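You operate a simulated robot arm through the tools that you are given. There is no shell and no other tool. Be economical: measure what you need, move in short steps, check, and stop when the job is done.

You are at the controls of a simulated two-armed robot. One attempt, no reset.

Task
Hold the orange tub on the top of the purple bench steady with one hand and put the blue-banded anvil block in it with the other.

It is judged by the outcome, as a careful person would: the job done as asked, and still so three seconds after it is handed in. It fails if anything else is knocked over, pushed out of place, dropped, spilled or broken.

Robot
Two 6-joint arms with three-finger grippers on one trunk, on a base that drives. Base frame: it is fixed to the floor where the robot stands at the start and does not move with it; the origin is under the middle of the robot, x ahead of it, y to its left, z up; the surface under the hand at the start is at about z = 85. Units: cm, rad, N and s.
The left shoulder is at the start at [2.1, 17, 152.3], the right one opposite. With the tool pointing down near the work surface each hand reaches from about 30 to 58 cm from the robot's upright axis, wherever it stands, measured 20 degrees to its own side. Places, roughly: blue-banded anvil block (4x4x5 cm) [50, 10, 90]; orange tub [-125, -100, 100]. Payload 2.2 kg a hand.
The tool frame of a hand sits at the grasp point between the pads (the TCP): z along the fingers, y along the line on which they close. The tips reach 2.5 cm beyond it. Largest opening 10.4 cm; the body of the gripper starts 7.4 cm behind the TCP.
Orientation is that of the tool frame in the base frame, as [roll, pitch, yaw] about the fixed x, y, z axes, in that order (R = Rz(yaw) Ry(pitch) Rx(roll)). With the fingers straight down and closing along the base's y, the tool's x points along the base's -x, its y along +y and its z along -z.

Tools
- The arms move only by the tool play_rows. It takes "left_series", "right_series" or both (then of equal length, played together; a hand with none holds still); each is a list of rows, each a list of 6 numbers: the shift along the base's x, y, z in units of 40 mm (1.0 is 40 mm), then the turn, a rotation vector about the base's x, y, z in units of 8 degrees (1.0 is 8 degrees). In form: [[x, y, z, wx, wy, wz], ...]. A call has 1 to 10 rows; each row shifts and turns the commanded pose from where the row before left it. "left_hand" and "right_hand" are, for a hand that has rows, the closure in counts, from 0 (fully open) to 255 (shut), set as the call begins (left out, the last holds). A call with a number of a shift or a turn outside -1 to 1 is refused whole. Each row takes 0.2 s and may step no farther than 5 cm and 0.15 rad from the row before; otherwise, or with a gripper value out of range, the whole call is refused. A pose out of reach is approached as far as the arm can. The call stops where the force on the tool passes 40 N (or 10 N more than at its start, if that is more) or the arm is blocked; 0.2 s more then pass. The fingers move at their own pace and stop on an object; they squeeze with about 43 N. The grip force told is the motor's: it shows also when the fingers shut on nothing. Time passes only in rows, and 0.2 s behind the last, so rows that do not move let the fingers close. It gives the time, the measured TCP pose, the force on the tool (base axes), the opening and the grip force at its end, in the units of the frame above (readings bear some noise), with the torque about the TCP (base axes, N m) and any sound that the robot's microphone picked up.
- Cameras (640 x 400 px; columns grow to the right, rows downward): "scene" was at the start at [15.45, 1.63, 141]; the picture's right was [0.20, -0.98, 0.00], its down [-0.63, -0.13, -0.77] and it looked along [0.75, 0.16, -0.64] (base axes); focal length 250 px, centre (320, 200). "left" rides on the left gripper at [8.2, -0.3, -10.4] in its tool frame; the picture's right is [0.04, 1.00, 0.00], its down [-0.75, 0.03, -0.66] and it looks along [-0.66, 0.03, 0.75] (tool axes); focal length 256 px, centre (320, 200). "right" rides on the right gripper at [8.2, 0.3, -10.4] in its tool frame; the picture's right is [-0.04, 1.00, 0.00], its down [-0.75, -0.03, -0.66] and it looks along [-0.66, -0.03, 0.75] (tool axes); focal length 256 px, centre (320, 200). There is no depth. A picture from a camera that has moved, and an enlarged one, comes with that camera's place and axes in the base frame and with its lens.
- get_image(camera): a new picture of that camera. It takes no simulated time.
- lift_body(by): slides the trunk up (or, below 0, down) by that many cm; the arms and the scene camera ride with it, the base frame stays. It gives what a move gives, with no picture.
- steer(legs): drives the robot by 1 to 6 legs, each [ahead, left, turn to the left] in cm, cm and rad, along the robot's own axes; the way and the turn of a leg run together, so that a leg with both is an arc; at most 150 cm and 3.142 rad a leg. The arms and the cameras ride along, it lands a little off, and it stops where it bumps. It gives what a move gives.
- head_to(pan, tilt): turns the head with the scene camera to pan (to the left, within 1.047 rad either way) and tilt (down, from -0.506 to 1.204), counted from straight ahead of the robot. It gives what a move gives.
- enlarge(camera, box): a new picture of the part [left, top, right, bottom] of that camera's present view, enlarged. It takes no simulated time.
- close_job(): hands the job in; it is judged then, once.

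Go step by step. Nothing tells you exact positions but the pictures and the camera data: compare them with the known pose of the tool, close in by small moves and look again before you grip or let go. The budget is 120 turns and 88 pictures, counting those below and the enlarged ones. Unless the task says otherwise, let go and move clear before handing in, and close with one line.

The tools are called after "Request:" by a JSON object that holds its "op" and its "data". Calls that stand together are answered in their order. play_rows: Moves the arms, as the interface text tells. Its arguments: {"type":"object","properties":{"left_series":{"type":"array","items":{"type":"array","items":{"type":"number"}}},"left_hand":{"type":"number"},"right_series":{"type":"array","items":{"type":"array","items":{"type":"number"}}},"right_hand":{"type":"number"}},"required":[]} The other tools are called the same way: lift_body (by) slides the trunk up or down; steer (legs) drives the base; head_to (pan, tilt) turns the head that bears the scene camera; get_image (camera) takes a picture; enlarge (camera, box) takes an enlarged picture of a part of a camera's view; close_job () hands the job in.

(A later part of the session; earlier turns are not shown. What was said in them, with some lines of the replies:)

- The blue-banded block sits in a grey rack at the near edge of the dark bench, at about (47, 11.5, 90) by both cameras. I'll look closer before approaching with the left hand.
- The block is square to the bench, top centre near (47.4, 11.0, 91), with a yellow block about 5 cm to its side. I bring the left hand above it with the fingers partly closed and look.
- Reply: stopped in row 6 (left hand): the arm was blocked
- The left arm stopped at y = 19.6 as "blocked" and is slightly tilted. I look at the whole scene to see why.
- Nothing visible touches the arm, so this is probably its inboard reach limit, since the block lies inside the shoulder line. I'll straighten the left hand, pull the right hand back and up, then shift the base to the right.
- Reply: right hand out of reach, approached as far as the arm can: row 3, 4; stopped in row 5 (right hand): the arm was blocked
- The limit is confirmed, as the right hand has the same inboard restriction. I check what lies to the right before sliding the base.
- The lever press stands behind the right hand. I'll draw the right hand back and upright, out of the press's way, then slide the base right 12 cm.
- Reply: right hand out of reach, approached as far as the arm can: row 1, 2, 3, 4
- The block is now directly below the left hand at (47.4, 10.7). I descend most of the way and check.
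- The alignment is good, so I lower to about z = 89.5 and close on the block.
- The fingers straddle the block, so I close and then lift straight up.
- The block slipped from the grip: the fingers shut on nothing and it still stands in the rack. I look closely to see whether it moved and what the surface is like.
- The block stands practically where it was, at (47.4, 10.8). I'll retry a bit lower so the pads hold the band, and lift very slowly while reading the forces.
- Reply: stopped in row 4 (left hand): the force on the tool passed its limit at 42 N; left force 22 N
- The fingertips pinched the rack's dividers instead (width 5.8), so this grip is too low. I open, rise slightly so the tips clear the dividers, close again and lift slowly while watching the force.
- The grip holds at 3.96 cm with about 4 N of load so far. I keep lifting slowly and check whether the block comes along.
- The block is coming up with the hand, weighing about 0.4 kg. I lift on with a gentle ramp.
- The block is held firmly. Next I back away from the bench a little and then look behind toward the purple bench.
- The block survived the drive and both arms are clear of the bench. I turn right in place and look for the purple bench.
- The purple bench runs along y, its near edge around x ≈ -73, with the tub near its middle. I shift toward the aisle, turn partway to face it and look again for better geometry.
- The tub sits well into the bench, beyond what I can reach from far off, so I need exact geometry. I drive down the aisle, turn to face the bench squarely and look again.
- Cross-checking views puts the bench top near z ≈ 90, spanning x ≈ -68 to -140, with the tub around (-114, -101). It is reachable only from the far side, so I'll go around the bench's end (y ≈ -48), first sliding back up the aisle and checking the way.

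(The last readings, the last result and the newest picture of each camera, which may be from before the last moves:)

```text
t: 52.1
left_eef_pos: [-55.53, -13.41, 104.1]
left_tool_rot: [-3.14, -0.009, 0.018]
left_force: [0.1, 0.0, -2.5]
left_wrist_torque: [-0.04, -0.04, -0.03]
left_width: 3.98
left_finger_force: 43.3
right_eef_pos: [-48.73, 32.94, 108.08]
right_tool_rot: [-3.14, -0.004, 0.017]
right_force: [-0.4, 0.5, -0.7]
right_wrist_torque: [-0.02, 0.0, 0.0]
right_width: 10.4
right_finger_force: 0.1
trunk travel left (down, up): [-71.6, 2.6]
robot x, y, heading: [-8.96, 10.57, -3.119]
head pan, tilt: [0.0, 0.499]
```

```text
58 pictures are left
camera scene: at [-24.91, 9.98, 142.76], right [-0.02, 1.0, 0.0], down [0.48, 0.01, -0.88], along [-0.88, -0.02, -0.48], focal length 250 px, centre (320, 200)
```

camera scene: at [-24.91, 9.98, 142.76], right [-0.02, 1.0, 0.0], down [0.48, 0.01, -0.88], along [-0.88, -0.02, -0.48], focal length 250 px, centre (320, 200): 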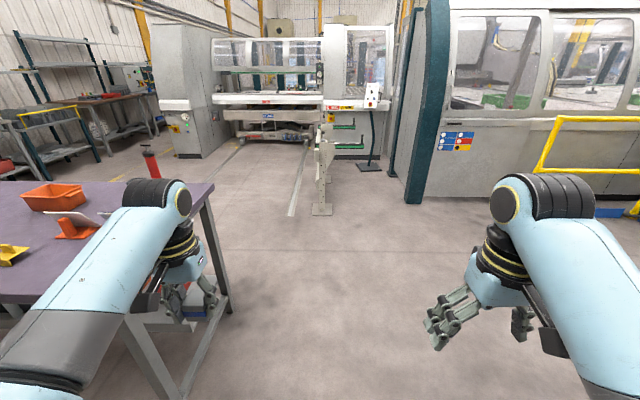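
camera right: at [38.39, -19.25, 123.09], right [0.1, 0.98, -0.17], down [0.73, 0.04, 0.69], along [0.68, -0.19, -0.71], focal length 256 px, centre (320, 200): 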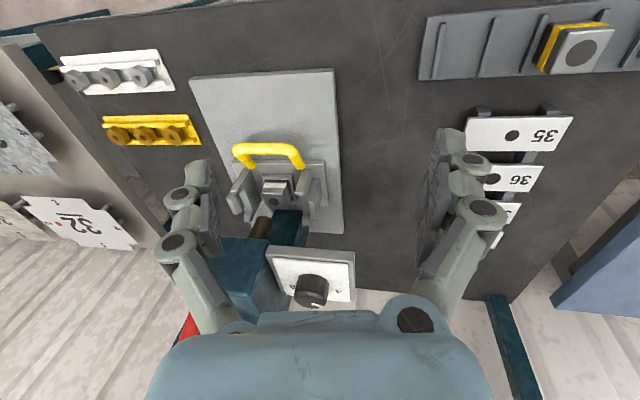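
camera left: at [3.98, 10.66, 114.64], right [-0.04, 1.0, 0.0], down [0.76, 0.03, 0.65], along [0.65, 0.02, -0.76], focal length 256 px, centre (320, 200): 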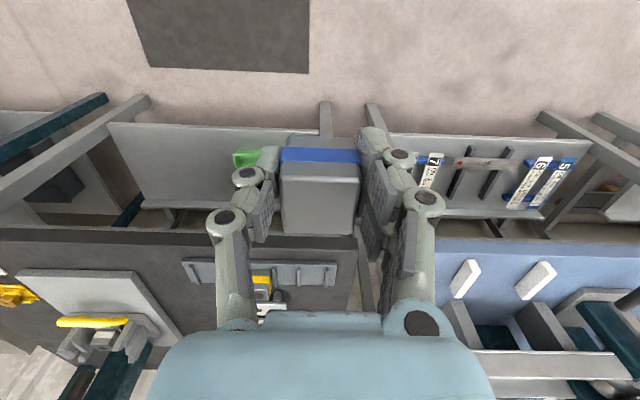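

The floor ahead is clear to a post near (-257, 5), and the tub estimate (-114, -101, z ≈ 94) is consistent. I drive past the bench end to x ≈ -185 and turn left to face +x.

Request:
{"op": "steer", "data": {"legs": [[145, 0, 0], [30, 0, 0]]}}

Request:
{"op": "steer", "data": {"legs": [[0, 0, 1.56]]}}

Request:
{"op": "get_image", "data": {"camera": "scene"}}

```text
t: 61.0
left_eef_pos: [-230.23, -17.72, 104.02]
left_tool_rot: [-3.137, -0.013, 0.021]
left_force: [-0.2, -0.8, -4.0]
left_wrist_torque: [0.04, 0.01, 0.02]
left_width: 3.99
left_finger_force: 42.8
right_eef_pos: [-223.75, 28.58, 108.08]
right_tool_rot: [-3.14, -0.004, 0.023]
right_force: [-0.1, -0.2, -0.6]
right_wrist_torque: [0.02, -0.02, -0.01]
right_width: 10.42
right_finger_force: 0.1
trunk travel left (down, up): [-71.6, 2.6]
robot x, y, heading: [-183.77, 6.1, -3.12]
head pan, tilt: [0.0, 0.499]
```

```text
t: 65.1
left_eef_pos: [-160.74, -40.77, 104.03]
left_tool_rot: [-3.137, -0.011, 1.571]
left_force: [-0.3, 0.0, -3.8]
left_wrist_torque: [0.04, -0.04, 0.03]
left_width: 4.0
left_finger_force: 42.3
right_eef_pos: [-206.93, -33.26, 107.98]
right_tool_rot: [-3.141, -0.002, 1.571]
right_force: [-1.1, -0.4, -0.7]
right_wrist_torque: [0.02, 0.0, -0.01]
right_width: 10.39
right_finger_force: 0.0
trunk travel left (down, up): [-71.6, 2.6]
robot x, y, heading: [-183.79, 6.13, -1.566]
head pan, tilt: [0.0, 0.499]
```

```text
57 pictures are left
camera scene: at [-183.56, -10.04, 142.76], right [-1.0, 0.0, 0.0], down [0.0, 0.48, -0.88], along [0.0, -0.88, -0.48], focal length 250 px, centre (320, 200)
```

scene: 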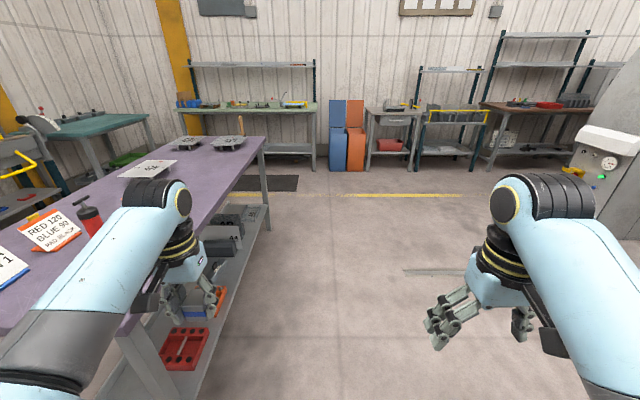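

The bench's far edge is at x ≈ -139. I move out to x ≈ -208, go alongside to the tub's y, then turn to face it.

Request:
{"op": "steer", "data": {"legs": [[0, -24, 0], [106, 0, 0], [0, 0, 1.56]]}}

Request:
{"op": "get_image", "data": {"camera": "scene"}}

Request:
{"op": "get_image", "data": {"camera": "left"}}

```text
t: 75.7
left_eef_pos: [-159.98, -75.98, 104.14]
left_tool_rot: [-3.138, -0.01, 3.141]
left_force: [-0.5, -0.7, -3.4]
left_wrist_torque: [-0.01, 0.02, -0.01]
left_width: 3.96
left_finger_force: 42.7
right_eef_pos: [-167.39, -122.22, 108.18]
right_tool_rot: [-3.138, -0.004, 3.141]
right_force: [0.2, 0.2, -1.3]
right_wrist_torque: [-0.04, 0.01, 0.03]
right_width: 10.38
right_finger_force: 0.1
trunk travel left (down, up): [-71.6, 2.6]
robot x, y, heading: [-206.69, -99.04, 0.003]
head pan, tilt: [0.0, 0.499]
```

```text
56 pictures are left
camera scene: at [-190.68, -99.07, 142.76], right [0.0, -1.0, 0.0], down [-0.48, 0.0, -0.88], along [0.88, 0.0, -0.48], focal length 250 px, centre (320, 200)
```

scene: 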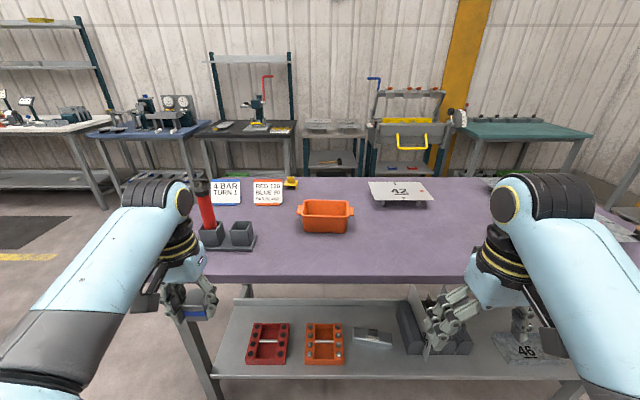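

```text
55 pictures are left
camera left: at [-168.04, -76.26, 114.58], right [-0.04, 1.0, 0.0], down [0.76, 0.03, 0.65], along [0.65, 0.02, -0.76], focal length 256 px, centre (320, 200)
```

left: 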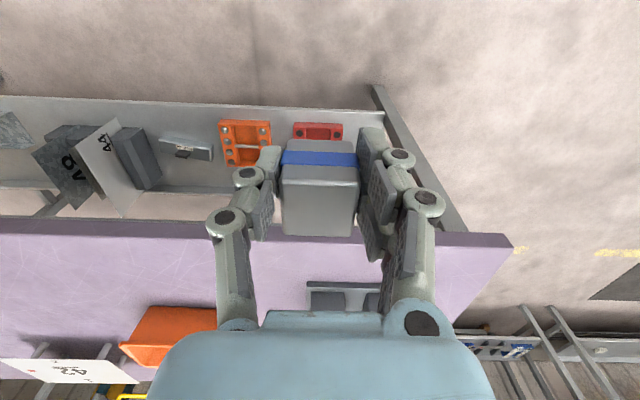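

The tub is straight ahead, close to this edge. I zoom in on it to measure its rim and the neighbours.

Request:
{"op": "enlarge", "data": {"camera": "scene", "box": [180, 165, 372, 285]}}

```text
3.33 times, centred on (276, 225) of scene
camera zoom: at [-190.68, -99.07, 142.76], right [0.0, -1.0, 0.0], down [-0.48, 0.0, -0.88], along [0.88, 0.0, -0.48], focal length 834 px, centre (467, 117)
```

zoom: 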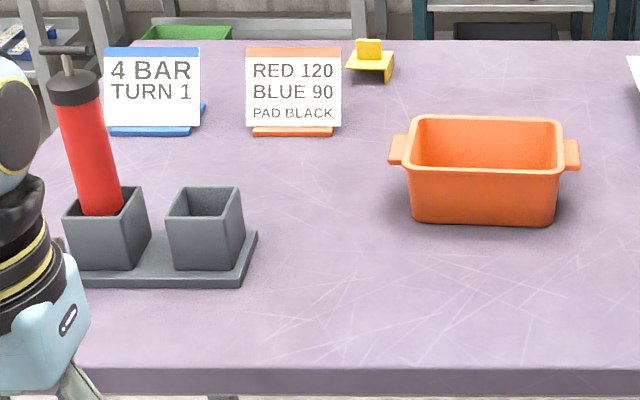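

The tub is about 16 × 11 × 7 cm, centred at (-112.5, -101), rim z ≈ 97, with lugs on its two y-ends. I look down to judge how close the base can get to the bench.

Request:
{"op": "head_to", "data": {"pan": 0.0, "tilt": 1.2}}

Request:
{"op": "get_image", "data": {"camera": "scene"}}

```text
t: 76.8
left_eef_pos: [-159.92, -75.95, 104.04]
left_tool_rot: [-3.137, -0.01, 3.142]
left_force: [-0.3, 0.3, -4.0]
left_wrist_torque: [0.01, 0.04, 0.0]
left_width: 3.99
left_finger_force: 42.6
right_eef_pos: [-167.33, -122.2, 108.13]
right_tool_rot: [-3.14, -0.003, -3.141]
right_force: [1.1, -0.6, -0.3]
right_wrist_torque: [-0.02, 0.0, -0.02]
right_width: 10.39
right_finger_force: 0.1
trunk travel left (down, up): [-71.6, 2.6]
robot x, y, heading: [-206.92, -99.16, 0.002]
head pan, tilt: [0.0, 1.201]
```

```text
53 pictures are left
camera scene: at [-194.18, -99.09, 137.39], right [0.0, -1.0, 0.0], down [-0.93, 0.0, -0.36], along [0.36, 0.0, -0.93], focal length 250 px, centre (320, 200)
```

scene: 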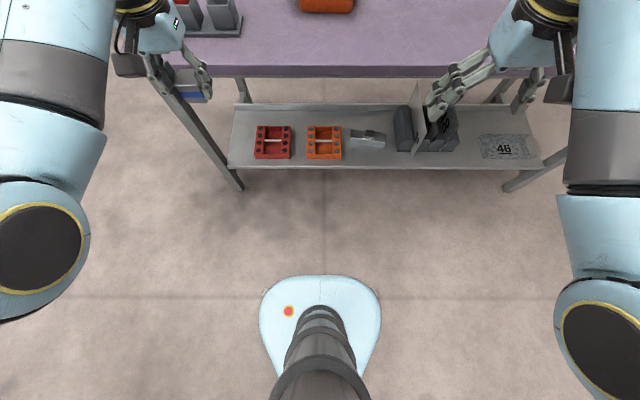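

The base front is about 21 cm ahead of the axis, so I can stand with the axis ~27 cm from the bench edge. I shift right 14 cm so the arms stay clear of the grey holder, then advance most of the way.

Request:
{"op": "steer", "data": {"legs": [[0, -14, 0], [30, 0, 0]]}}

Request:
{"op": "get_image", "data": {"camera": "scene"}}

```text
t: 79.8
left_eef_pos: [-130.09, -89.51, 104.14]
left_tool_rot: [-3.141, -0.012, -3.136]
left_force: [-0.6, 0.3, -2.9]
left_wrist_torque: [0.03, 0.1, -0.01]
left_width: 3.96
left_finger_force: 42.6
right_eef_pos: [-137.39, -135.83, 108.14]
right_tool_rot: [-3.139, -0.003, -3.136]
right_force: [1.2, -0.7, -0.6]
right_wrist_torque: [-0.02, 0.02, 0.01]
right_width: 10.39
right_finger_force: 0.0
trunk travel left (down, up): [-71.6, 2.6]
robot x, y, heading: [-177.12, -113.13, 0.007]
head pan, tilt: [0.0, 1.201]
```

```text
52 pictures are left
camera scene: at [-164.23, -112.86, 137.38], right [0.01, -1.0, 0.0], down [-0.93, -0.01, -0.36], along [0.36, 0.0, -0.93], focal length 250 px, centre (320, 200)
```

scene: 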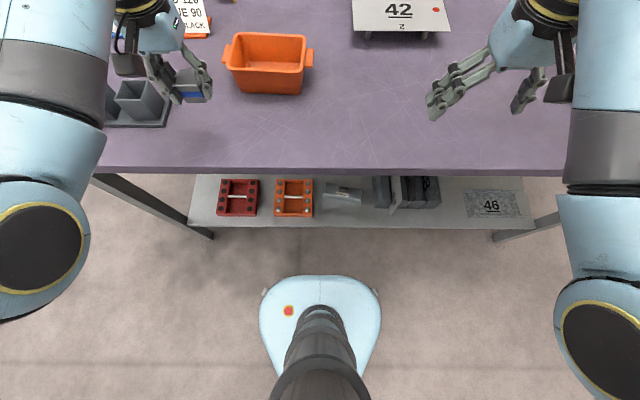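

There is about 17 cm of clearance between base and shelf. I go forward 8.5 cm more, then raise the head to look at the tub with both hands.

Request:
{"op": "steer", "data": {"legs": [[8.5, 0, 0]]}}

Request:
{"op": "head_to", "data": {"pan": 0.1, "tilt": 0.85}}

Request:
{"op": "get_image", "data": {"camera": "scene"}}

Request:
{"op": "get_image", "data": {"camera": "right"}}

```text
t: 80.8
left_eef_pos: [-121.56, -89.65, 103.98]
left_tool_rot: [-3.138, -0.012, -3.139]
left_force: [-0.2, 0.4, -4.2]
left_wrist_torque: [0.03, 0.11, -0.04]
left_width: 3.97
left_finger_force: 42.8
right_eef_pos: [-128.58, -135.78, 108.06]
right_tool_rot: [-3.138, -0.005, -3.139]
right_force: [0.8, -0.7, 0.3]
right_wrist_torque: [-0.01, 0.06, -0.01]
right_width: 10.36
right_finger_force: 0.0
trunk travel left (down, up): [-71.6, 2.6]
robot x, y, heading: [-168.16, -112.76, 0.01]
head pan, tilt: [0.0, 1.201]
```

```text
t: 81.7
left_eef_pos: [-121.66, -89.58, 104.1]
left_tool_rot: [-3.138, -0.011, -3.138]
left_force: [-0.5, 0.0, -3.0]
left_wrist_torque: [-0.03, 0.04, -0.03]
left_width: 3.97
left_finger_force: 43.2
right_eef_pos: [-128.76, -135.87, 108.23]
right_tool_rot: [-3.138, -0.002, -3.139]
right_force: [-1.4, 0.2, -0.3]
right_wrist_torque: [-0.01, -0.01, 0.02]
right_width: 10.4
right_finger_force: 0.1
trunk travel left (down, up): [-71.6, 2.6]
robot x, y, heading: [-167.94, -112.94, 0.008]
head pan, tilt: [0.099, 0.85]
```

```text
51 pictures are left
camera scene: at [-153.58, -112.0, 139.76], right [0.11, -0.99, 0.0], down [-0.75, -0.08, -0.66], along [0.66, 0.07, -0.75], focal length 250 px, centre (320, 200)
```

scene: 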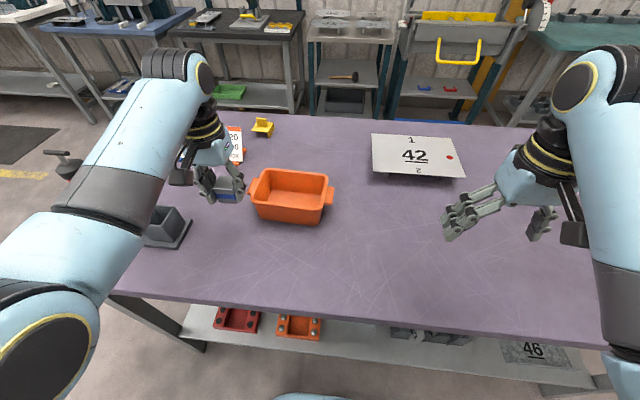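

```text
50 pictures are left
camera right: at [-137.05, -135.52, 118.65], right [0.04, 1.0, 0.0], down [0.76, -0.03, 0.65], along [0.65, -0.03, -0.76], focal length 256 px, centre (320, 200)
```

right: 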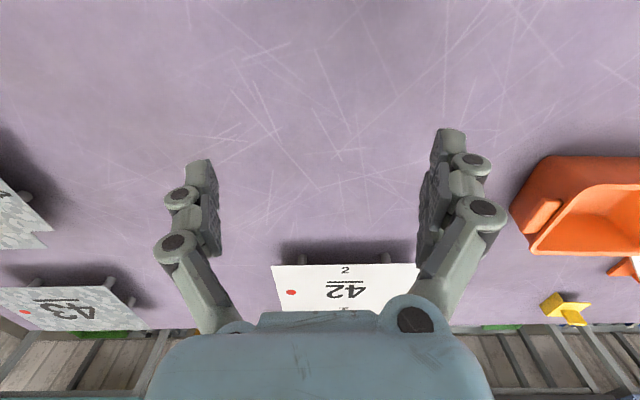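

The tub's right lug is at about (-112.5, -111). I'll turn the right hand 90° so it closes along x, moving toward the tub's right side, still high.

Request:
{"op": "play_rows", "data": {"right_series": [[0.25, 0, 0, 0, 0, 1], [0.25, 0, 0, 0, 0, 1], [0.25, 0.1, 0, 0, 0, 1], [0.25, 0.1, 0, 0, 0, 1], [0.25, 0.1, 0, 0, 0, 1], [0.25, 0.1, 0, 0, 0, 1], [0.25, 0.1, 0, 0, 0, 1], [0.25, 0.1, 0, 0, 0, 1], [0.25, 0.1, 0, 0, 0, 1], [0.25, 0.1, 0, 0, 0, 1]], "right_hand": 70}}

Request:
{"op": "play_rows", "data": {"right_series": [[0.3, 0.2, 0, 0.5, 0, 1], [0.3, 0.3, 0, 1, 0, 0.25], [0.3, 0.3, 0, 1, 0, 0], [0.2, 0.3, 0, 1, 0, 0], [0, 0.3, 0, 0.3, 0, 0], [0, 0, 0, 0, 0, 0]]}}

Request:
{"op": "get_image", "data": {"camera": "scene"}}

Request:
{"op": "get_image", "data": {"camera": "right"}}

```text
t: 83.9
left_eef_pos: [-121.35, -89.44, 104.02]
left_tool_rot: [-3.137, -0.011, -3.139]
left_force: [-0.4, 0.5, -3.4]
left_wrist_torque: [-0.01, 0.1, -0.01]
left_width: 3.99
left_finger_force: 43.0
right_eef_pos: [-118.77, -132.61, 108.14]
right_tool_rot: [-3.139, -0.003, -1.738]
right_force: [0.1, 0.0, 0.9]
right_wrist_torque: [0.01, 0.02, 0.0]
right_width: 7.54
right_finger_force: 0.0
trunk travel left (down, up): [-71.6, 2.6]
robot x, y, heading: [-168.64, -112.63, 0.008]
head pan, tilt: [0.099, 0.85]
```

```text
refused: row 1 steps farther than a row can; nothing moved
```

```text
49 pictures are left
camera scene: at [-153.47, -111.98, 139.75], right [0.11, -0.99, 0.0], down [-0.75, -0.08, -0.66], along [0.66, 0.07, -0.75], focal length 250 px, centre (320, 200)
```

scene: 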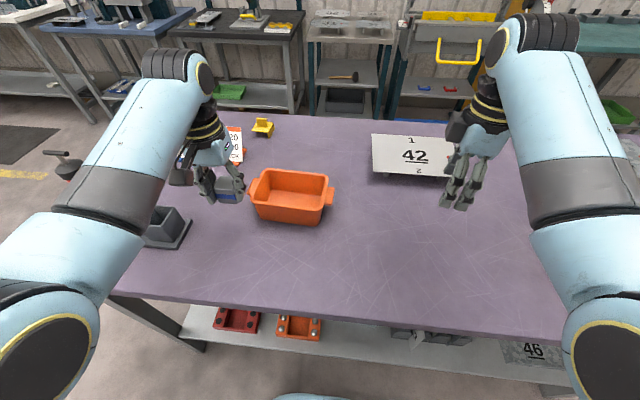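

```text
48 pictures are left
camera right: at [-120.53, -140.51, 118.61], right [-0.98, 0.21, 0.0], down [0.16, 0.74, 0.65], along [0.14, 0.64, -0.76], focal length 256 px, centre (320, 200)
```

right: 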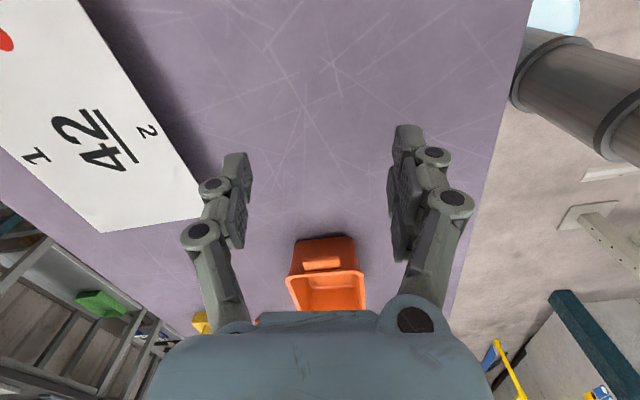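

The right-hand camera sees the lug straight ahead. I finish the yaw, tilt the hand inward about 30° and move toward the lug while staying high.

Request:
{"op": "play_rows", "data": {"right_series": [[0.2, 0.2, 0, 0.2, 0, 0.95], [0.2, 0.2, 0, 1, 0, 0.25], [0.2, 0.3, 0, 1, 0, 0], [0.2, 0.3, 0, 1, 0, 0], [0.2, 0.3, 0, 0.8, 0, 0], [0.1, 0.3, 0, 0, 0, 0], [0, 0.3, 0, 0, 0, 0], [0, 0, 0, 0, 0, 0]]}}

Request:
{"op": "get_image", "data": {"camera": "scene"}}

Request:
{"op": "get_image", "data": {"camera": "right"}}

```text
t: 85.7
left_eef_pos: [-121.58, -89.64, 104.02]
left_tool_rot: [-3.137, -0.01, -3.138]
left_force: [0.0, -0.4, -3.6]
left_wrist_torque: [0.0, 0.07, 0.02]
left_width: 3.97
left_finger_force: 42.8
right_eef_pos: [-114.48, -125.08, 108.18]
right_tool_rot: [3.137, 0.555, -1.573]
right_force: [-0.3, 0.6, 0.7]
right_wrist_torque: [0.0, 0.0, 0.05]
right_width: 7.51
right_finger_force: 0.0
trunk travel left (down, up): [-71.6, 2.6]
robot x, y, heading: [-168.48, -112.69, 0.005]
head pan, tilt: [0.099, 0.85]
```

```text
47 pictures are left
camera scene: at [-153.5, -112.02, 139.76], right [0.11, -0.99, 0.0], down [-0.75, -0.08, -0.66], along [0.66, 0.07, -0.75], focal length 250 px, centre (320, 200)
```

scene: 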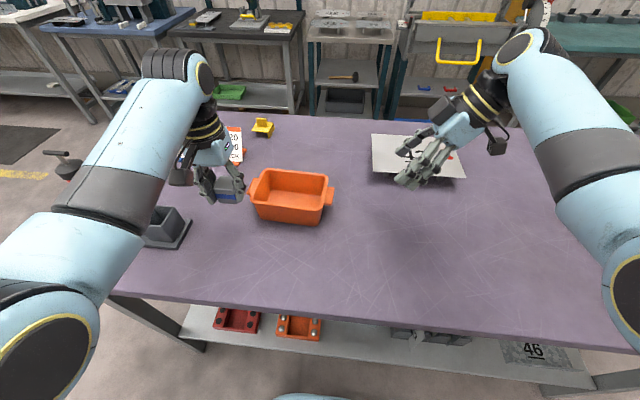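

```text
46 pictures are left
camera right: at [-114.74, -137.47, 112.81], right [-1.0, 0.04, 0.03], down [0.04, 0.29, 0.96], along [0.03, 0.96, -0.29], focal length 256 px, centre (320, 200)
```

right: 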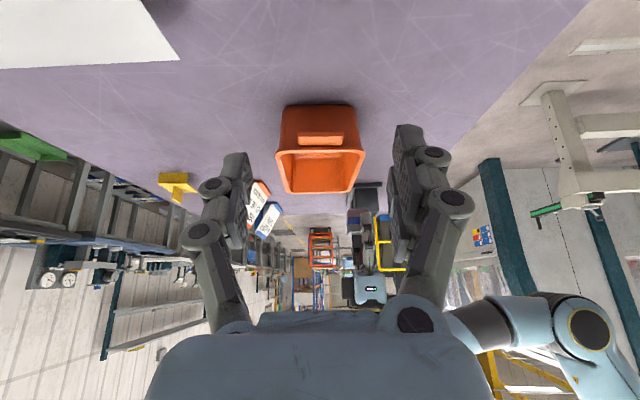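

The tilted right hand works and points at the lug. I zoom in on the lug for its exact place.

Request:
{"op": "enlarge", "data": {"camera": "right", "box": [256, 90, 384, 170]}}

Request:
{"op": "enlarge", "data": {"camera": "scene", "box": [230, 140, 390, 240]}}

```text
5.00 times, centred on (320, 130) of right
camera zoom: at [-114.74, -137.47, 112.81], right [-1.0, 0.04, 0.03], down [0.04, 0.29, 0.96], along [0.03, 0.96, -0.29], focal length 1280 px, centre (320, 550)
```

zoom: 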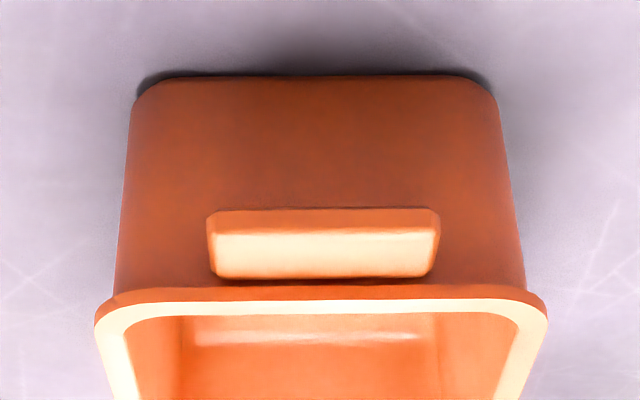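

```text
4.00 times, centred on (310, 190) of scene
camera zoom: at [-153.5, -112.02, 139.76], right [0.11, -0.99, 0.0], down [-0.75, -0.08, -0.66], along [0.66, 0.07, -0.75], focal length 1001 px, centre (360, 240)
```

zoom: 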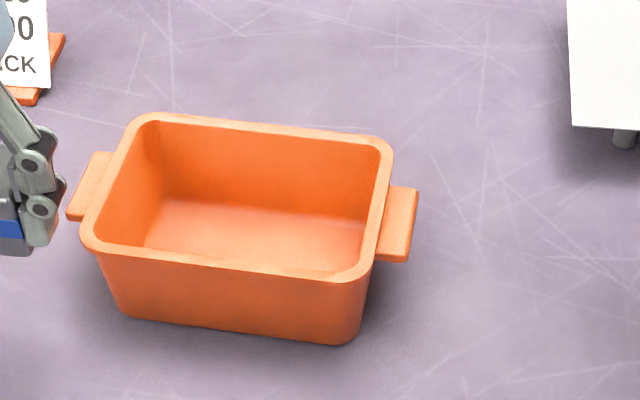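

The lug is a thin plate about 5.4 cm wide with its outer edge at about (-114.1, -110.8, 96.8). I move the right hand to a point 5 cm short of the grip and check.

Request:
{"op": "play_rows", "data": {"right_series": [[0.05, 0.5, -0.2, 0, 0, 0], [0.05, 0.6, -0.3, 0, 0, 0], [0, 0.6, -0.3, 0, 0, 0], [0, 0.6, -0.4, 0, 0, 0], [0, 0.6, -0.4, 0, 0, 0], [0, 0, 0, 0, 0, 0]], "right_hand": 55}}

Request:
{"op": "get_image", "data": {"camera": "right"}}

Request:
{"op": "get_image", "data": {"camera": "scene"}}

```text
t: 87.1
left_eef_pos: [-121.61, -89.42, 104.11]
left_tool_rot: [-3.137, -0.01, -3.137]
left_force: [-0.5, 0.0, -3.3]
left_wrist_torque: [0.0, 0.05, 0.02]
left_width: 4.02
left_finger_force: 43.3
right_eef_pos: [-113.89, -113.4, 101.78]
right_tool_rot: [3.136, 0.557, -1.574]
right_force: [0.5, 0.8, 0.3]
right_wrist_torque: [-0.04, 0.0, 0.03]
right_width: 8.16
right_finger_force: 0.1
trunk travel left (down, up): [-71.6, 2.6]
robot x, y, heading: [-168.32, -112.91, 0.005]
head pan, tilt: [0.099, 0.85]
```

```text
43 pictures are left
camera right: at [-114.36, -125.77, 106.34], right [-1.0, 0.04, 0.03], down [0.03, 0.29, 0.96], along [0.03, 0.96, -0.3], focal length 256 px, centre (320, 200)
```

right: 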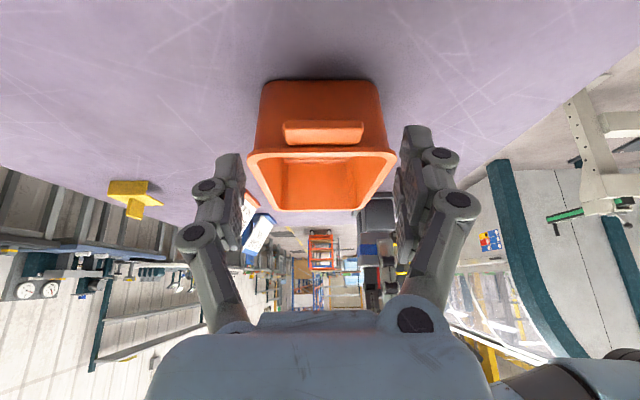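

```text
42 pictures are left
camera scene: at [-153.52, -112.04, 139.76], right [0.11, -0.99, 0.0], down [-0.75, -0.08, -0.66], along [0.66, 0.07, -0.75], focal length 250 px, centre (320, 200)
```

scene: 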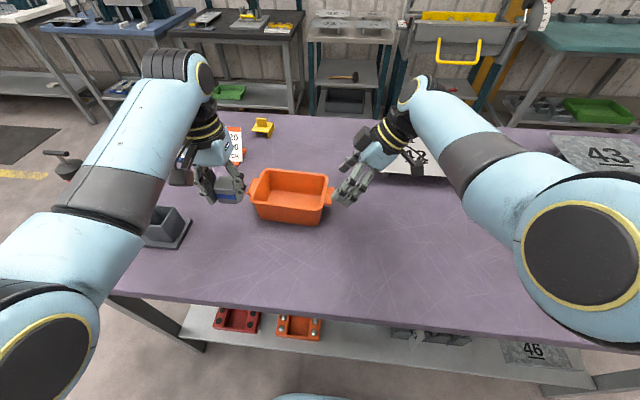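

Aligned with the lug. I advance along the finger direction to straddle it.

Request:
{"op": "play_rows", "data": {"right_series": [[-0.06, 0.16, -0.27, 0, 0, 0], [0, 0.16, -0.27, 0, 0, 0], [0, 0.16, -0.27, 0, 0, 0], [0, 0.16, -0.26, 0, 0, 0], [0, 0, 0, 0, 0, 0]], "right_hand": 55}}

Request:
{"op": "get_image", "data": {"camera": "right"}}

Request:
{"op": "enlarge", "data": {"camera": "scene", "box": [230, 110, 422, 230]}}

```text
t: 88.3
left_eef_pos: [-121.73, -89.49, 104.07]
left_tool_rot: [-3.138, -0.009, -3.137]
left_force: [-0.3, -0.2, -4.0]
left_wrist_torque: [-0.01, -0.01, 0.01]
left_width: 3.96
left_finger_force: 42.9
right_eef_pos: [-114.51, -110.95, 97.09]
right_tool_rot: [3.132, 0.551, -1.575]
right_force: [-0.7, -0.4, -1.4]
right_wrist_torque: [0.12, -0.13, -0.05]
right_width: 8.63
right_finger_force: 0.1
trunk travel left (down, up): [-71.6, 2.6]
robot x, y, heading: [-168.4, -113.04, 0.003]
head pan, tilt: [0.099, 0.85]
```

```text
41 pictures are left
camera right: at [-114.86, -123.32, 101.84], right [-1.0, 0.03, 0.03], down [0.04, 0.3, 0.95], along [0.02, 0.95, -0.3], focal length 256 px, centre (320, 200)
```

right: 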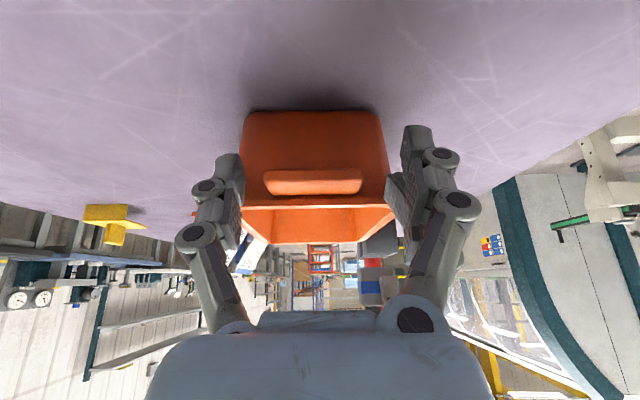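

```text
3.33 times, centred on (326, 170) of scene
camera zoom: at [-153.59, -111.93, 139.75], right [0.11, -0.99, 0.0], down [-0.75, -0.08, -0.66], along [0.66, 0.07, -0.75], focal length 834 px, centre (300, 300)
```

zoom: 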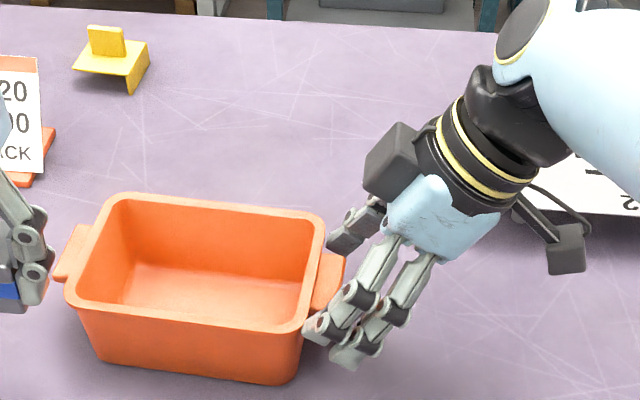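

The fingers straddle the lug, perhaps lightly touching the rim, so I back off a few millimetres and partially close to centre before gripping.

Request:
{"op": "play_rows", "data": {"right_series": [[0.03, -0.1, 0.05, 0, 0, 0], [0, 0, 0, 0, 0, 0], [0, 0, 0, 0, 0, 0]], "right_hand": 100}}

Request:
{"op": "get_image", "data": {"camera": "right"}}

```text
t: 89.1
left_eef_pos: [-121.53, -89.48, 103.98]
left_tool_rot: [-3.139, -0.009, -3.138]
left_force: [-0.2, -0.2, -4.0]
left_wrist_torque: [-0.01, 0.01, 0.02]
left_width: 3.98
left_finger_force: 42.8
right_eef_pos: [-114.23, -111.28, 97.6]
right_tool_rot: [3.136, 0.554, -1.574]
right_force: [0.1, 0.2, 0.9]
right_wrist_torque: [-0.01, 0.0, 0.04]
right_width: 6.34
right_finger_force: 0.1
trunk travel left (down, up): [-71.6, 2.6]
robot x, y, heading: [-168.48, -112.72, 0.008]
head pan, tilt: [0.099, 0.85]
```

```text
39 pictures are left
camera right: at [-114.54, -123.69, 102.22], right [-1.0, 0.04, 0.03], down [0.03, 0.29, 0.95], along [0.03, 0.95, -0.3], focal length 256 px, centre (320, 200)
```

right: 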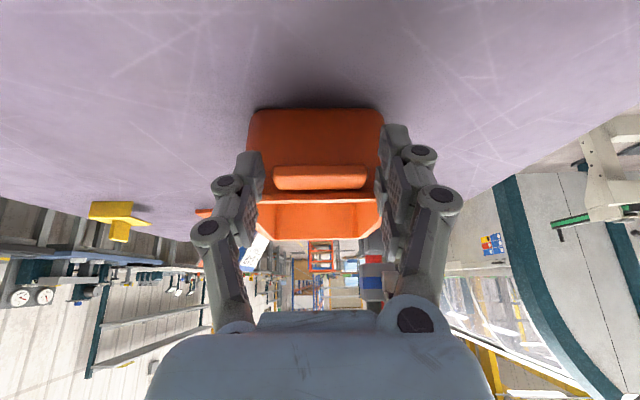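

Well centred on the lug, so I close the right hand on it.

Request:
{"op": "play_rows", "data": {"right_series": [[0, 0, 0, 0, 0, 0], [0, 0, 0, 0, 0, 0], [0, 0, 0, 0, 0, 0], [0, 0, 0, 0, 0, 0]], "right_hand": 255}}

Request:
{"op": "get_image", "data": {"camera": "right"}}

Request:
{"op": "enlarge", "data": {"camera": "scene", "box": [180, 120, 372, 240]}}

```text
t: 90.1
left_eef_pos: [-121.56, -89.62, 104.04]
left_tool_rot: [-3.139, -0.011, -3.137]
left_force: [-0.7, 0.4, -3.2]
left_wrist_torque: [-0.02, 0.03, 0.01]
left_width: 3.96
left_finger_force: 43.1
right_eef_pos: [-114.13, -111.2, 97.54]
right_tool_rot: [3.137, 0.555, -1.575]
right_force: [0.6, -1.9, 0.5]
right_wrist_torque: [-0.06, -0.1, -0.05]
right_width: 5.43
right_finger_force: 42.7
trunk travel left (down, up): [-71.6, 2.6]
robot x, y, heading: [-168.28, -112.79, 0.003]
head pan, tilt: [0.099, 0.85]
```

```text
38 pictures are left
camera right: at [-114.53, -123.68, 102.25], right [-1.0, 0.04, 0.03], down [0.03, 0.29, 0.95], along [0.03, 0.95, -0.3], focal length 256 px, centre (320, 200)
```

right: 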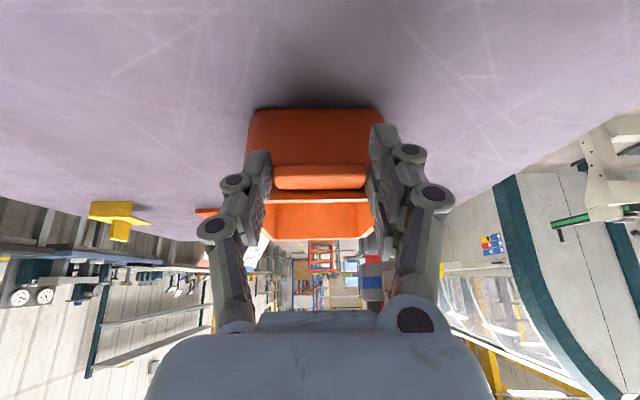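

```text
3.33 times, centred on (276, 180) of scene
camera zoom: at [-153.52, -111.99, 139.76], right [0.11, -0.99, 0.0], down [-0.75, -0.08, -0.66], along [0.66, 0.07, -0.75], focal length 834 px, centre (467, 267)
```

zoom: 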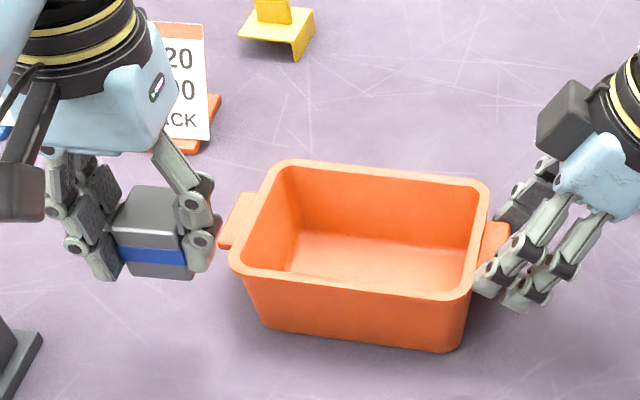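

The lug is gripped at 5.4 cm and the tub did not move. Now I carry the block over the tub with the left hand, slightly higher and slowly.

Request:
{"op": "play_rows", "data": {"left_series": [[0.06, 0, 0.15, 0, 0, 0], [0.15, -0.1, 0.2, 0, 0, 0], [0.24, -0.2, 0.15, 0, 0, 0], [0.26, -0.3, 0, 0, 0, 0], [0.28, -0.33, 0, 0, 0, 0], [0.28, -0.34, 0, 0, 0, 0], [0.26, -0.34, 0, 0, 0, 0], [0.22, -0.32, 0, 0, 0, 0], [0.15, -0.22, 0, 0, 0, 0], [0.07, -0.1, 0, 0, 0, 0]]}}

Request:
{"op": "get_image", "data": {"camera": "scene"}}

Request:
{"op": "get_image", "data": {"camera": "left"}}

```text
t: 92.3
left_eef_pos: [-113.65, -98.7, 106.05]
left_tool_rot: [-3.138, -0.01, -3.138]
left_force: [0.2, 0.0, -3.6]
left_wrist_torque: [-0.01, 0.03, 0.03]
left_width: 3.99
left_finger_force: 43.0
right_eef_pos: [-114.17, -111.19, 97.7]
right_tool_rot: [3.135, 0.556, -1.573]
right_force: [0.8, 1.0, 2.8]
right_wrist_torque: [0.12, -0.2, -0.08]
right_width: 5.42
right_finger_force: 42.8
trunk travel left (down, up): [-71.6, 2.6]
robot x, y, heading: [-168.37, -112.63, 0.008]
head pan, tilt: [0.099, 0.85]
```

```text
36 pictures are left
camera scene: at [-153.51, -112.0, 139.76], right [0.11, -0.99, 0.0], down [-0.75, -0.08, -0.66], along [0.66, 0.07, -0.75], focal length 250 px, centre (320, 200)
```

scene: 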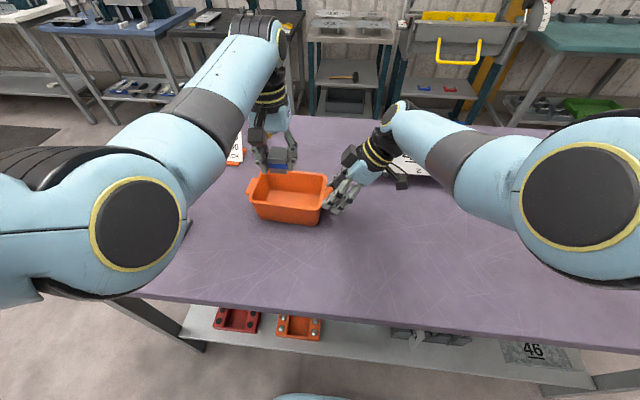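

```text
35 pictures are left
camera left: at [-121.82, -98.89, 116.55], right [-0.04, 1.0, 0.0], down [0.76, 0.04, 0.65], along [0.65, 0.03, -0.76], focal length 256 px, centre (320, 200)
```

left: 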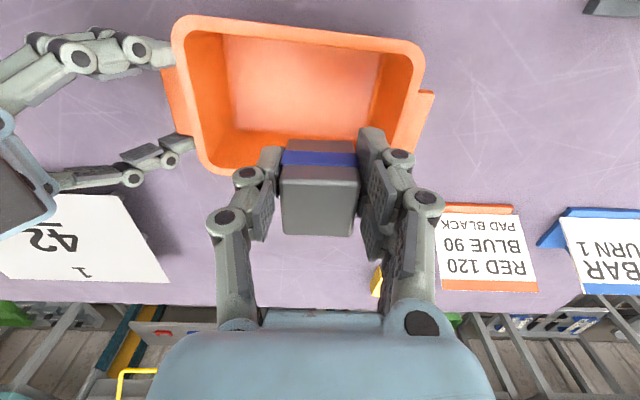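

Block is over the tub, whose rim spans x -119.4…-109.2, y -92.3…-108.3. I centre slightly and lower slowly until the block's bottom is a little above the floor.

Request:
{"op": "play_rows", "data": {"left_series": [[-0.08, -0.06, -0.08, 0, 0, 0], [-0.08, -0.06, -0.15, 0, 0, 0], [0, 0, -0.22, 0, 0, 0], [0, 0, -0.28, 0, 0, 0], [0, 0, -0.3, 0, 0, 0], [0, 0, -0.3, 0, 0, 0], [0, 0, -0.28, 0, 0, 0], [0, 0, -0.25, 0, 0, 0], [0, 0, -0.2, 0, 0, 0], [0, 0, -0.1, 0, 0, 0]]}}

Request:
{"op": "get_image", "data": {"camera": "left"}}

Request:
{"op": "enlarge", "data": {"camera": "scene", "box": [210, 120, 402, 240]}}

```text
t: 94.5
left_eef_pos: [-114.17, -99.02, 97.42]
left_tool_rot: [-3.139, -0.009, -3.136]
left_force: [-0.9, -0.3, -3.3]
left_wrist_torque: [-0.03, 0.06, 0.03]
left_width: 3.96
left_finger_force: 42.6
right_eef_pos: [-114.1, -111.16, 97.72]
right_tool_rot: [3.137, 0.555, -1.575]
right_force: [0.6, -0.8, 2.9]
right_wrist_torque: [0.07, -0.13, -0.08]
right_width: 5.42
right_finger_force: 43.6
trunk travel left (down, up): [-71.6, 2.6]
robot x, y, heading: [-168.02, -113.04, 0.01]
head pan, tilt: [0.099, 0.85]
```

```text
34 pictures are left
camera left: at [-122.42, -99.32, 107.9], right [-0.04, 1.0, 0.0], down [0.76, 0.04, 0.65], along [0.65, 0.03, -0.76], focal length 256 px, centre (320, 200)
```

left: 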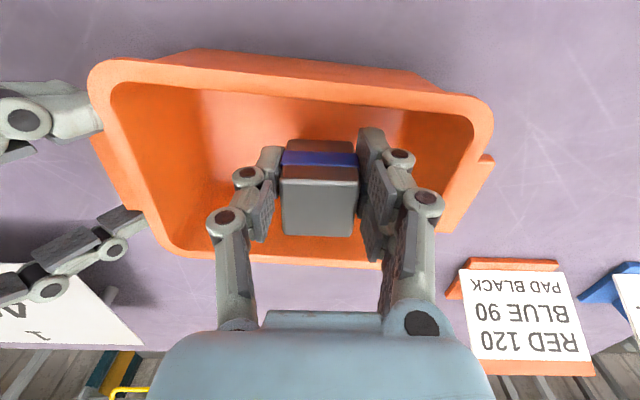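

```text
3.33 times, centred on (306, 180) of scene
camera zoom: at [-153.51, -112.0, 139.76], right [0.11, -0.99, 0.0], down [-0.75, -0.08, -0.66], along [0.66, 0.07, -0.75], focal length 834 px, centre (367, 267)
```

zoom: 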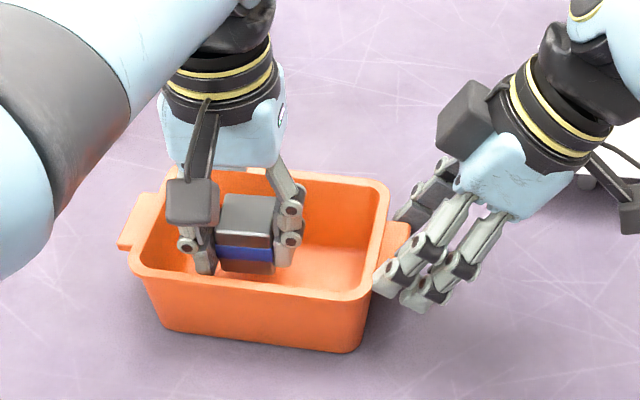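

The block is well inside with room all round. I lower in 2 mm steps, watching for contact.

Request:
{"op": "play_rows", "data": {"left_series": [[0, 0, -0.06, 0, 0, 0], [0, 0, -0.06, 0, 0, 0], [0, 0, -0.06, 0, 0, 0], [0, 0, -0.06, 0, 0, 0], [0, 0, -0.06, 0, 0, 0], [0, 0, -0.06, 0, 0, 0], [0, 0, -0.06, 0, 0, 0], [0, 0, 0, 0, 0, 0]]}}

Request:
{"op": "play_rows", "data": {"left_series": [[0, 0, -0.05, 0, 0, 0], [0, 0, -0.05, 0, 0, 0], [0, 0, 0, 0, 0, 0]]}}

```text
t: 96.3
left_eef_pos: [-114.33, -99.07, 95.75]
left_tool_rot: [-3.139, -0.01, -3.139]
left_force: [0.3, -1.0, -3.4]
left_wrist_torque: [-0.01, 0.07, -0.02]
left_width: 3.96
left_finger_force: 42.9
right_eef_pos: [-114.01, -111.26, 97.64]
right_tool_rot: [3.134, 0.554, -1.574]
right_force: [0.1, 0.1, 1.7]
right_wrist_torque: [0.03, -0.19, -0.08]
right_width: 5.41
right_finger_force: 43.2
trunk travel left (down, up): [-71.6, 2.6]
robot x, y, heading: [-168.51, -112.61, 0.009]
head pan, tilt: [0.099, 0.85]
```

```text
t: 97.1
left_eef_pos: [-114.33, -99.04, 95.17]
left_tool_rot: [-3.138, -0.011, -3.138]
left_force: [-0.1, 0.4, -3.0]
left_wrist_torque: [0.0, 0.03, 0.01]
left_width: 3.98
left_finger_force: 42.9
right_eef_pos: [-114.16, -111.17, 97.72]
right_tool_rot: [3.136, 0.554, -1.574]
right_force: [0.6, -0.9, 2.2]
right_wrist_torque: [0.07, -0.14, -0.08]
right_width: 5.39
right_finger_force: 43.2
trunk travel left (down, up): [-71.6, 2.6]
robot x, y, heading: [-168.72, -113.1, 0.005]
head pan, tilt: [0.099, 0.85]
```

No contact yet at z = 95.2, so I continue down in small steps.

Request:
{"op": "play_rows", "data": {"left_series": [[0, 0, -0.05, 0, 0, 0], [0, 0, -0.05, 0, 0, 0], [0, 0, 0, 0, 0, 0]]}}

Request:
{"op": "play_rows", "data": {"left_series": [[0, 0, -0.05, 0, 0, 0], [0, 0, -0.05, 0, 0, 0], [0, 0, 0, 0, 0, 0]]}}

```text
t: 97.9
left_eef_pos: [-114.28, -99.03, 94.8]
left_tool_rot: [-3.14, -0.012, -3.138]
left_force: [-0.8, -0.1, -3.0]
left_wrist_torque: [0.0, 0.04, 0.02]
left_width: 3.97
left_finger_force: 43.1
right_eef_pos: [-114.14, -111.29, 97.66]
right_tool_rot: [3.136, 0.557, -1.573]
right_force: [0.4, -1.0, 2.3]
right_wrist_torque: [0.06, -0.11, -0.12]
right_width: 5.41
right_finger_force: 43.4
trunk travel left (down, up): [-71.6, 2.6]
robot x, y, heading: [-168.22, -112.77, 0.004]
head pan, tilt: [0.099, 0.85]
```

```text
t: 98.7
left_eef_pos: [-114.17, -99.01, 94.53]
left_tool_rot: [-3.136, -0.012, -3.138]
left_force: [0.7, 0.8, -4.1]
left_wrist_torque: [0.03, 0.07, 0.01]
left_width: 3.99
left_finger_force: 43.0
right_eef_pos: [-114.11, -111.21, 97.65]
right_tool_rot: [3.137, 0.555, -1.575]
right_force: [0.0, 0.2, 2.6]
right_wrist_torque: [0.07, -0.18, -0.07]
right_width: 5.41
right_finger_force: 42.6
trunk travel left (down, up): [-71.6, 2.6]
robot x, y, heading: [-168.48, -112.99, 0.012]
head pan, tilt: [0.099, 0.85]
```

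Still free at 94.5, so I keep lowering in small steps.

Request:
{"op": "play_rows", "data": {"left_series": [[0, 0, -0.05, 0, 0, 0], [0, 0, -0.05, 0, 0, 0], [0, 0, 0, 0, 0, 0]]}}

Request:
{"op": "play_rows", "data": {"left_series": [[0, 0, -0.05, 0, 0, 0], [0, 0, -0.05, 0, 0, 0], [0, 0, 0, 0, 0, 0]]}}

Request:
{"op": "enlarge", "data": {"camera": "scene", "box": [230, 150, 358, 230]}}

```text
t: 99.5
left_eef_pos: [-114.2, -99.13, 94.27]
left_tool_rot: [-3.138, -0.009, -3.138]
left_force: [-4.5, -1.4, 11.2]
left_wrist_torque: [-0.19, -0.22, -0.02]
left_width: 4.0
left_finger_force: 43.0
right_eef_pos: [-114.26, -111.23, 97.53]
right_tool_rot: [3.138, 0.555, -1.577]
right_force: [5.8, 2.2, -4.7]
right_wrist_torque: [-0.12, -0.14, -0.58]
right_width: 5.39
right_finger_force: 42.5
trunk travel left (down, up): [-71.6, 2.6]
robot x, y, heading: [-168.48, -112.25, 0.005]
head pan, tilt: [0.099, 0.85]
```

```text
t: 100.3
left_eef_pos: [-114.22, -99.08, 94.03]
left_tool_rot: [-3.137, -0.006, -3.137]
left_force: [-2.5, -1.0, 32.9]
left_wrist_torque: [-0.06, 0.01, -0.01]
left_width: 4.0
left_finger_force: 43.1
right_eef_pos: [-114.24, -111.28, 97.53]
right_tool_rot: [3.137, 0.556, -1.574]
right_force: [4.5, 4.4, -12.4]
right_wrist_torque: [-0.52, -0.24, -0.71]
right_width: 5.4
right_finger_force: 42.6
trunk travel left (down, up): [-71.6, 2.6]
robot x, y, heading: [-168.78, -112.53, 0.011]
head pan, tilt: [0.099, 0.85]
```

```text
5.00 times, centred on (294, 190) of scene
camera zoom: at [-153.64, -112.04, 139.79], right [0.11, -0.99, 0.0], down [-0.75, -0.08, -0.66], along [0.66, 0.07, -0.75], focal length 1252 px, centre (450, 250)
```

zoom: 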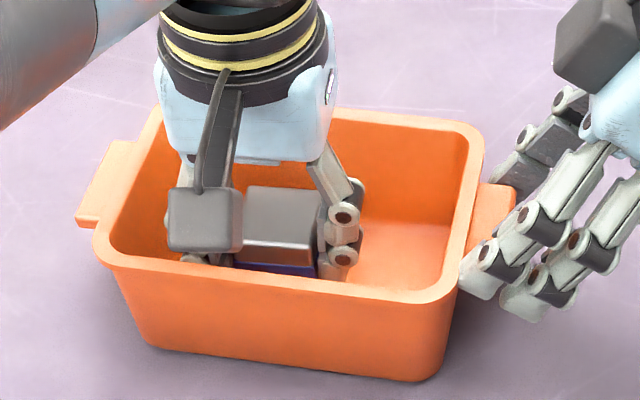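

The block is on the tub floor and pressing. I relieve the pressure by about 3 mm, then open to about 6 cm.

Request:
{"op": "play_rows", "data": {"left_series": [[0, 0, 0.04, 0, 0, 0], [0, 0, 0.03, 0, 0, 0], [0, 0, 0, 0, 0, 0]]}}

Request:
{"op": "play_rows", "data": {"left_series": [[0, 0, 0, 0, 0, 0], [0, 0, 0, 0, 0, 0], [0, 0, 0, 0, 0, 0]], "left_hand": 110}}

Request:
{"op": "get_image", "data": {"camera": "left"}}

```text
t: 101.1
left_eef_pos: [-114.47, -99.07, 94.0]
left_tool_rot: [-3.14, -0.011, -3.139]
left_force: [3.7, -0.2, 7.9]
left_wrist_torque: [-0.05, -0.4, 0.04]
left_width: 3.99
left_finger_force: 42.6
right_eef_pos: [-114.27, -111.39, 97.69]
right_tool_rot: [3.135, 0.555, -1.572]
right_force: [-4.5, -3.7, 0.2]
right_wrist_torque: [0.03, 0.31, 0.61]
right_width: 5.43
right_finger_force: 42.6
trunk travel left (down, up): [-71.6, 2.6]
robot x, y, heading: [-168.38, -113.03, 0.006]
head pan, tilt: [0.099, 0.85]
```

```text
t: 101.9
left_eef_pos: [-114.31, -98.99, 93.93]
left_tool_rot: [-3.138, -0.012, -3.139]
left_force: [0.1, 1.2, 0.3]
left_wrist_torque: [-0.02, 0.05, 0.01]
left_width: 5.93
left_finger_force: 0.0
right_eef_pos: [-114.12, -111.3, 97.65]
right_tool_rot: [3.136, 0.555, -1.574]
right_force: [1.4, 0.2, -0.2]
right_wrist_torque: [0.01, 0.01, -0.24]
right_width: 5.4
right_finger_force: 43.5
trunk travel left (down, up): [-71.6, 2.6]
robot x, y, heading: [-168.3, -112.92, 0.005]
head pan, tilt: [0.099, 0.85]
```

```text
31 pictures are left
camera left: at [-122.44, -99.32, 104.52], right [-0.04, 1.0, 0.0], down [0.76, 0.04, 0.65], along [0.65, 0.03, -0.76], focal length 256 px, centre (320, 200)
```

left: 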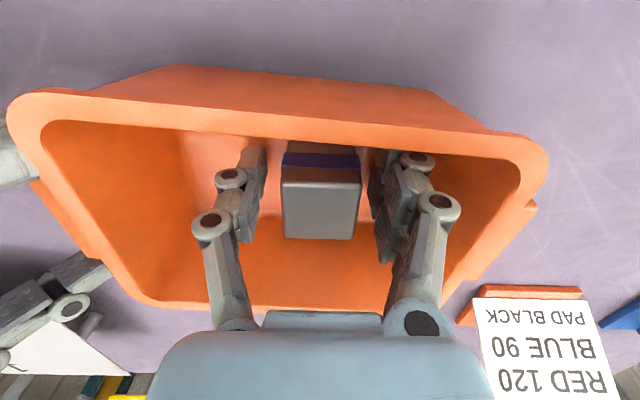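

The block is free and standing in the tub. I raise the left hand straight up, keeping the right hand holding.

Request:
{"op": "play_rows", "data": {"left_series": [[0, 0, 0.2, 0, 0, 0], [0, 0, 0.3, 0, 0, 0], [0, 0, 0.4, 0, 0, 0], [0, 0, 0.5, 0, 0, 0], [0, 0, 0.5, 0, 0, 0], [0, 0, 0.5, 0, 0, 0], [0, 0, 0.4, 0, 0, 0], [0, 0, 0, 0, 0, 0]]}}

Request:
{"op": "get_image", "data": {"camera": "left"}}

```text
t: 103.7
left_eef_pos: [-114.32, -99.14, 105.26]
left_tool_rot: [-3.138, -0.01, -3.139]
left_force: [0.1, -0.3, 0.1]
left_wrist_torque: [0.02, 0.03, -0.01]
left_width: 5.91
left_finger_force: 0.0
right_eef_pos: [-114.06, -111.2, 97.71]
right_tool_rot: [3.137, 0.554, -1.575]
right_force: [1.0, 0.0, 0.5]
right_wrist_torque: [0.06, -0.21, -0.22]
right_width: 5.43
right_finger_force: 43.2
trunk travel left (down, up): [-71.6, 2.6]
robot x, y, heading: [-168.36, -112.37, 0.009]
head pan, tilt: [0.099, 0.85]
```

```text
30 pictures are left
camera left: at [-122.48, -99.38, 115.76], right [-0.04, 1.0, 0.0], down [0.76, 0.04, 0.65], along [0.65, 0.03, -0.76], focal length 256 px, centre (320, 200)
```

left: 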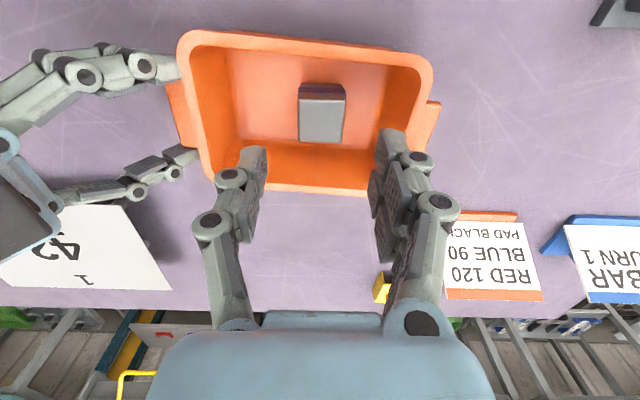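

The block stands upright in the tub. I move the left hand back and away, and open the right hand a little to free the lug.

Request:
{"op": "play_rows", "data": {"left_series": [[-0.3, 0.3, 0.1, 0, 0, 0], [-0.4, 0.4, 0, 0, 0, 0], [-0.4, 0.4, 0, 0, 0, 0], [-0.4, 0.4, 0, 0, 0, 0], [-0.3, 0.4, 0, 0, 0, 0], [0, 0, 0, 0, 0, 0]]}}

Request:
{"op": "play_rows", "data": {"right_series": [[0, 0, 0, 0, 0, 0], [0, 0, 0, 0, 0, 0], [0, 0, 0, 0, 0, 0]], "right_hand": 85}}

Request:
{"op": "play_rows", "data": {"right_series": [[0, -0.13, 0.21, 0, 0, 0], [0, -0.16, 0.27, 0, 0, 0], [0, -0.2, 0.3, 0, 0, 0], [0, -0.25, 0.4, 0, 0, 0], [0, -0.25, 0.4, 0, 0, 0], [0, -0.3, 0.3, 0, 0, 0], [0, 0, 0, 0, 0, 0]]}}

Request:
{"op": "get_image", "data": {"camera": "scene"}}

```text
t: 105.1
left_eef_pos: [-121.55, -91.6, 105.58]
left_tool_rot: [-3.136, -0.009, -3.137]
left_force: [-0.1, -0.8, -0.1]
left_wrist_torque: [-0.02, -0.01, -0.01]
left_width: 5.91
left_finger_force: 0.0
right_eef_pos: [-114.19, -111.27, 97.68]
right_tool_rot: [3.137, 0.555, -1.575]
right_force: [1.2, -0.4, 1.2]
right_wrist_torque: [-0.03, -0.15, -0.04]
right_width: 5.42
right_finger_force: 42.7
trunk travel left (down, up): [-71.6, 2.6]
robot x, y, heading: [-168.27, -112.66, 0.008]
head pan, tilt: [0.099, 0.85]
```

```text
t: 105.9
left_eef_pos: [-121.52, -91.45, 105.54]
left_tool_rot: [-3.138, -0.012, -3.137]
left_force: [0.1, 0.5, 0.3]
left_wrist_torque: [-0.01, -0.01, 0.0]
left_width: 5.93
left_finger_force: 0.1
right_eef_pos: [-114.04, -111.27, 97.7]
right_tool_rot: [3.136, 0.554, -1.573]
right_force: [-0.3, 0.7, 0.1]
right_wrist_torque: [0.0, -0.01, 0.02]
right_width: 6.95
right_finger_force: 0.1
trunk travel left (down, up): [-71.6, 2.6]
robot x, y, heading: [-168.24, -112.67, 0.008]
head pan, tilt: [0.099, 0.85]
```

```text
t: 107.5
left_eef_pos: [-121.55, -91.51, 105.55]
left_tool_rot: [-3.138, -0.009, -3.138]
left_force: [-0.5, 0.0, 0.0]
left_wrist_torque: [0.0, 0.02, -0.01]
left_width: 5.9
left_finger_force: 0.0
right_eef_pos: [-114.18, -116.37, 105.15]
right_tool_rot: [3.135, 0.555, -1.574]
right_force: [-1.0, -0.1, -1.1]
right_wrist_torque: [-0.05, 0.02, 0.02]
right_width: 6.91
right_finger_force: 0.0
trunk travel left (down, up): [-71.6, 2.6]
robot x, y, heading: [-168.24, -112.23, 0.009]
head pan, tilt: [0.099, 0.85]
```

```text
29 pictures are left
camera scene: at [-153.52, -111.97, 139.76], right [0.11, -0.99, 0.0], down [-0.75, -0.08, -0.66], along [0.66, 0.07, -0.75], focal length 250 px, centre (320, 200)
```

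scene: 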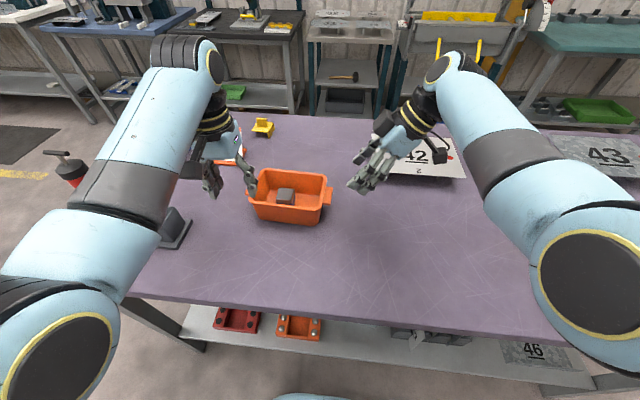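

The block stands in the tub, the tub has not moved, nothing else was disturbed, and both hands are released and clear, so I hand the job in.

Request:
{"op": "close_job", "data": {}}

```text
The job is handed in.
```

The blue-banded anvil block is standing upright in the orange tub on the purple bench: I held the tub steady by its end lug with the right hand while the left set the block in. On the first try at the rack the block slipped from the grip and stayed standing, and on the second the fingers closed on the rack's dividers, but I saw nothing moved out of place.
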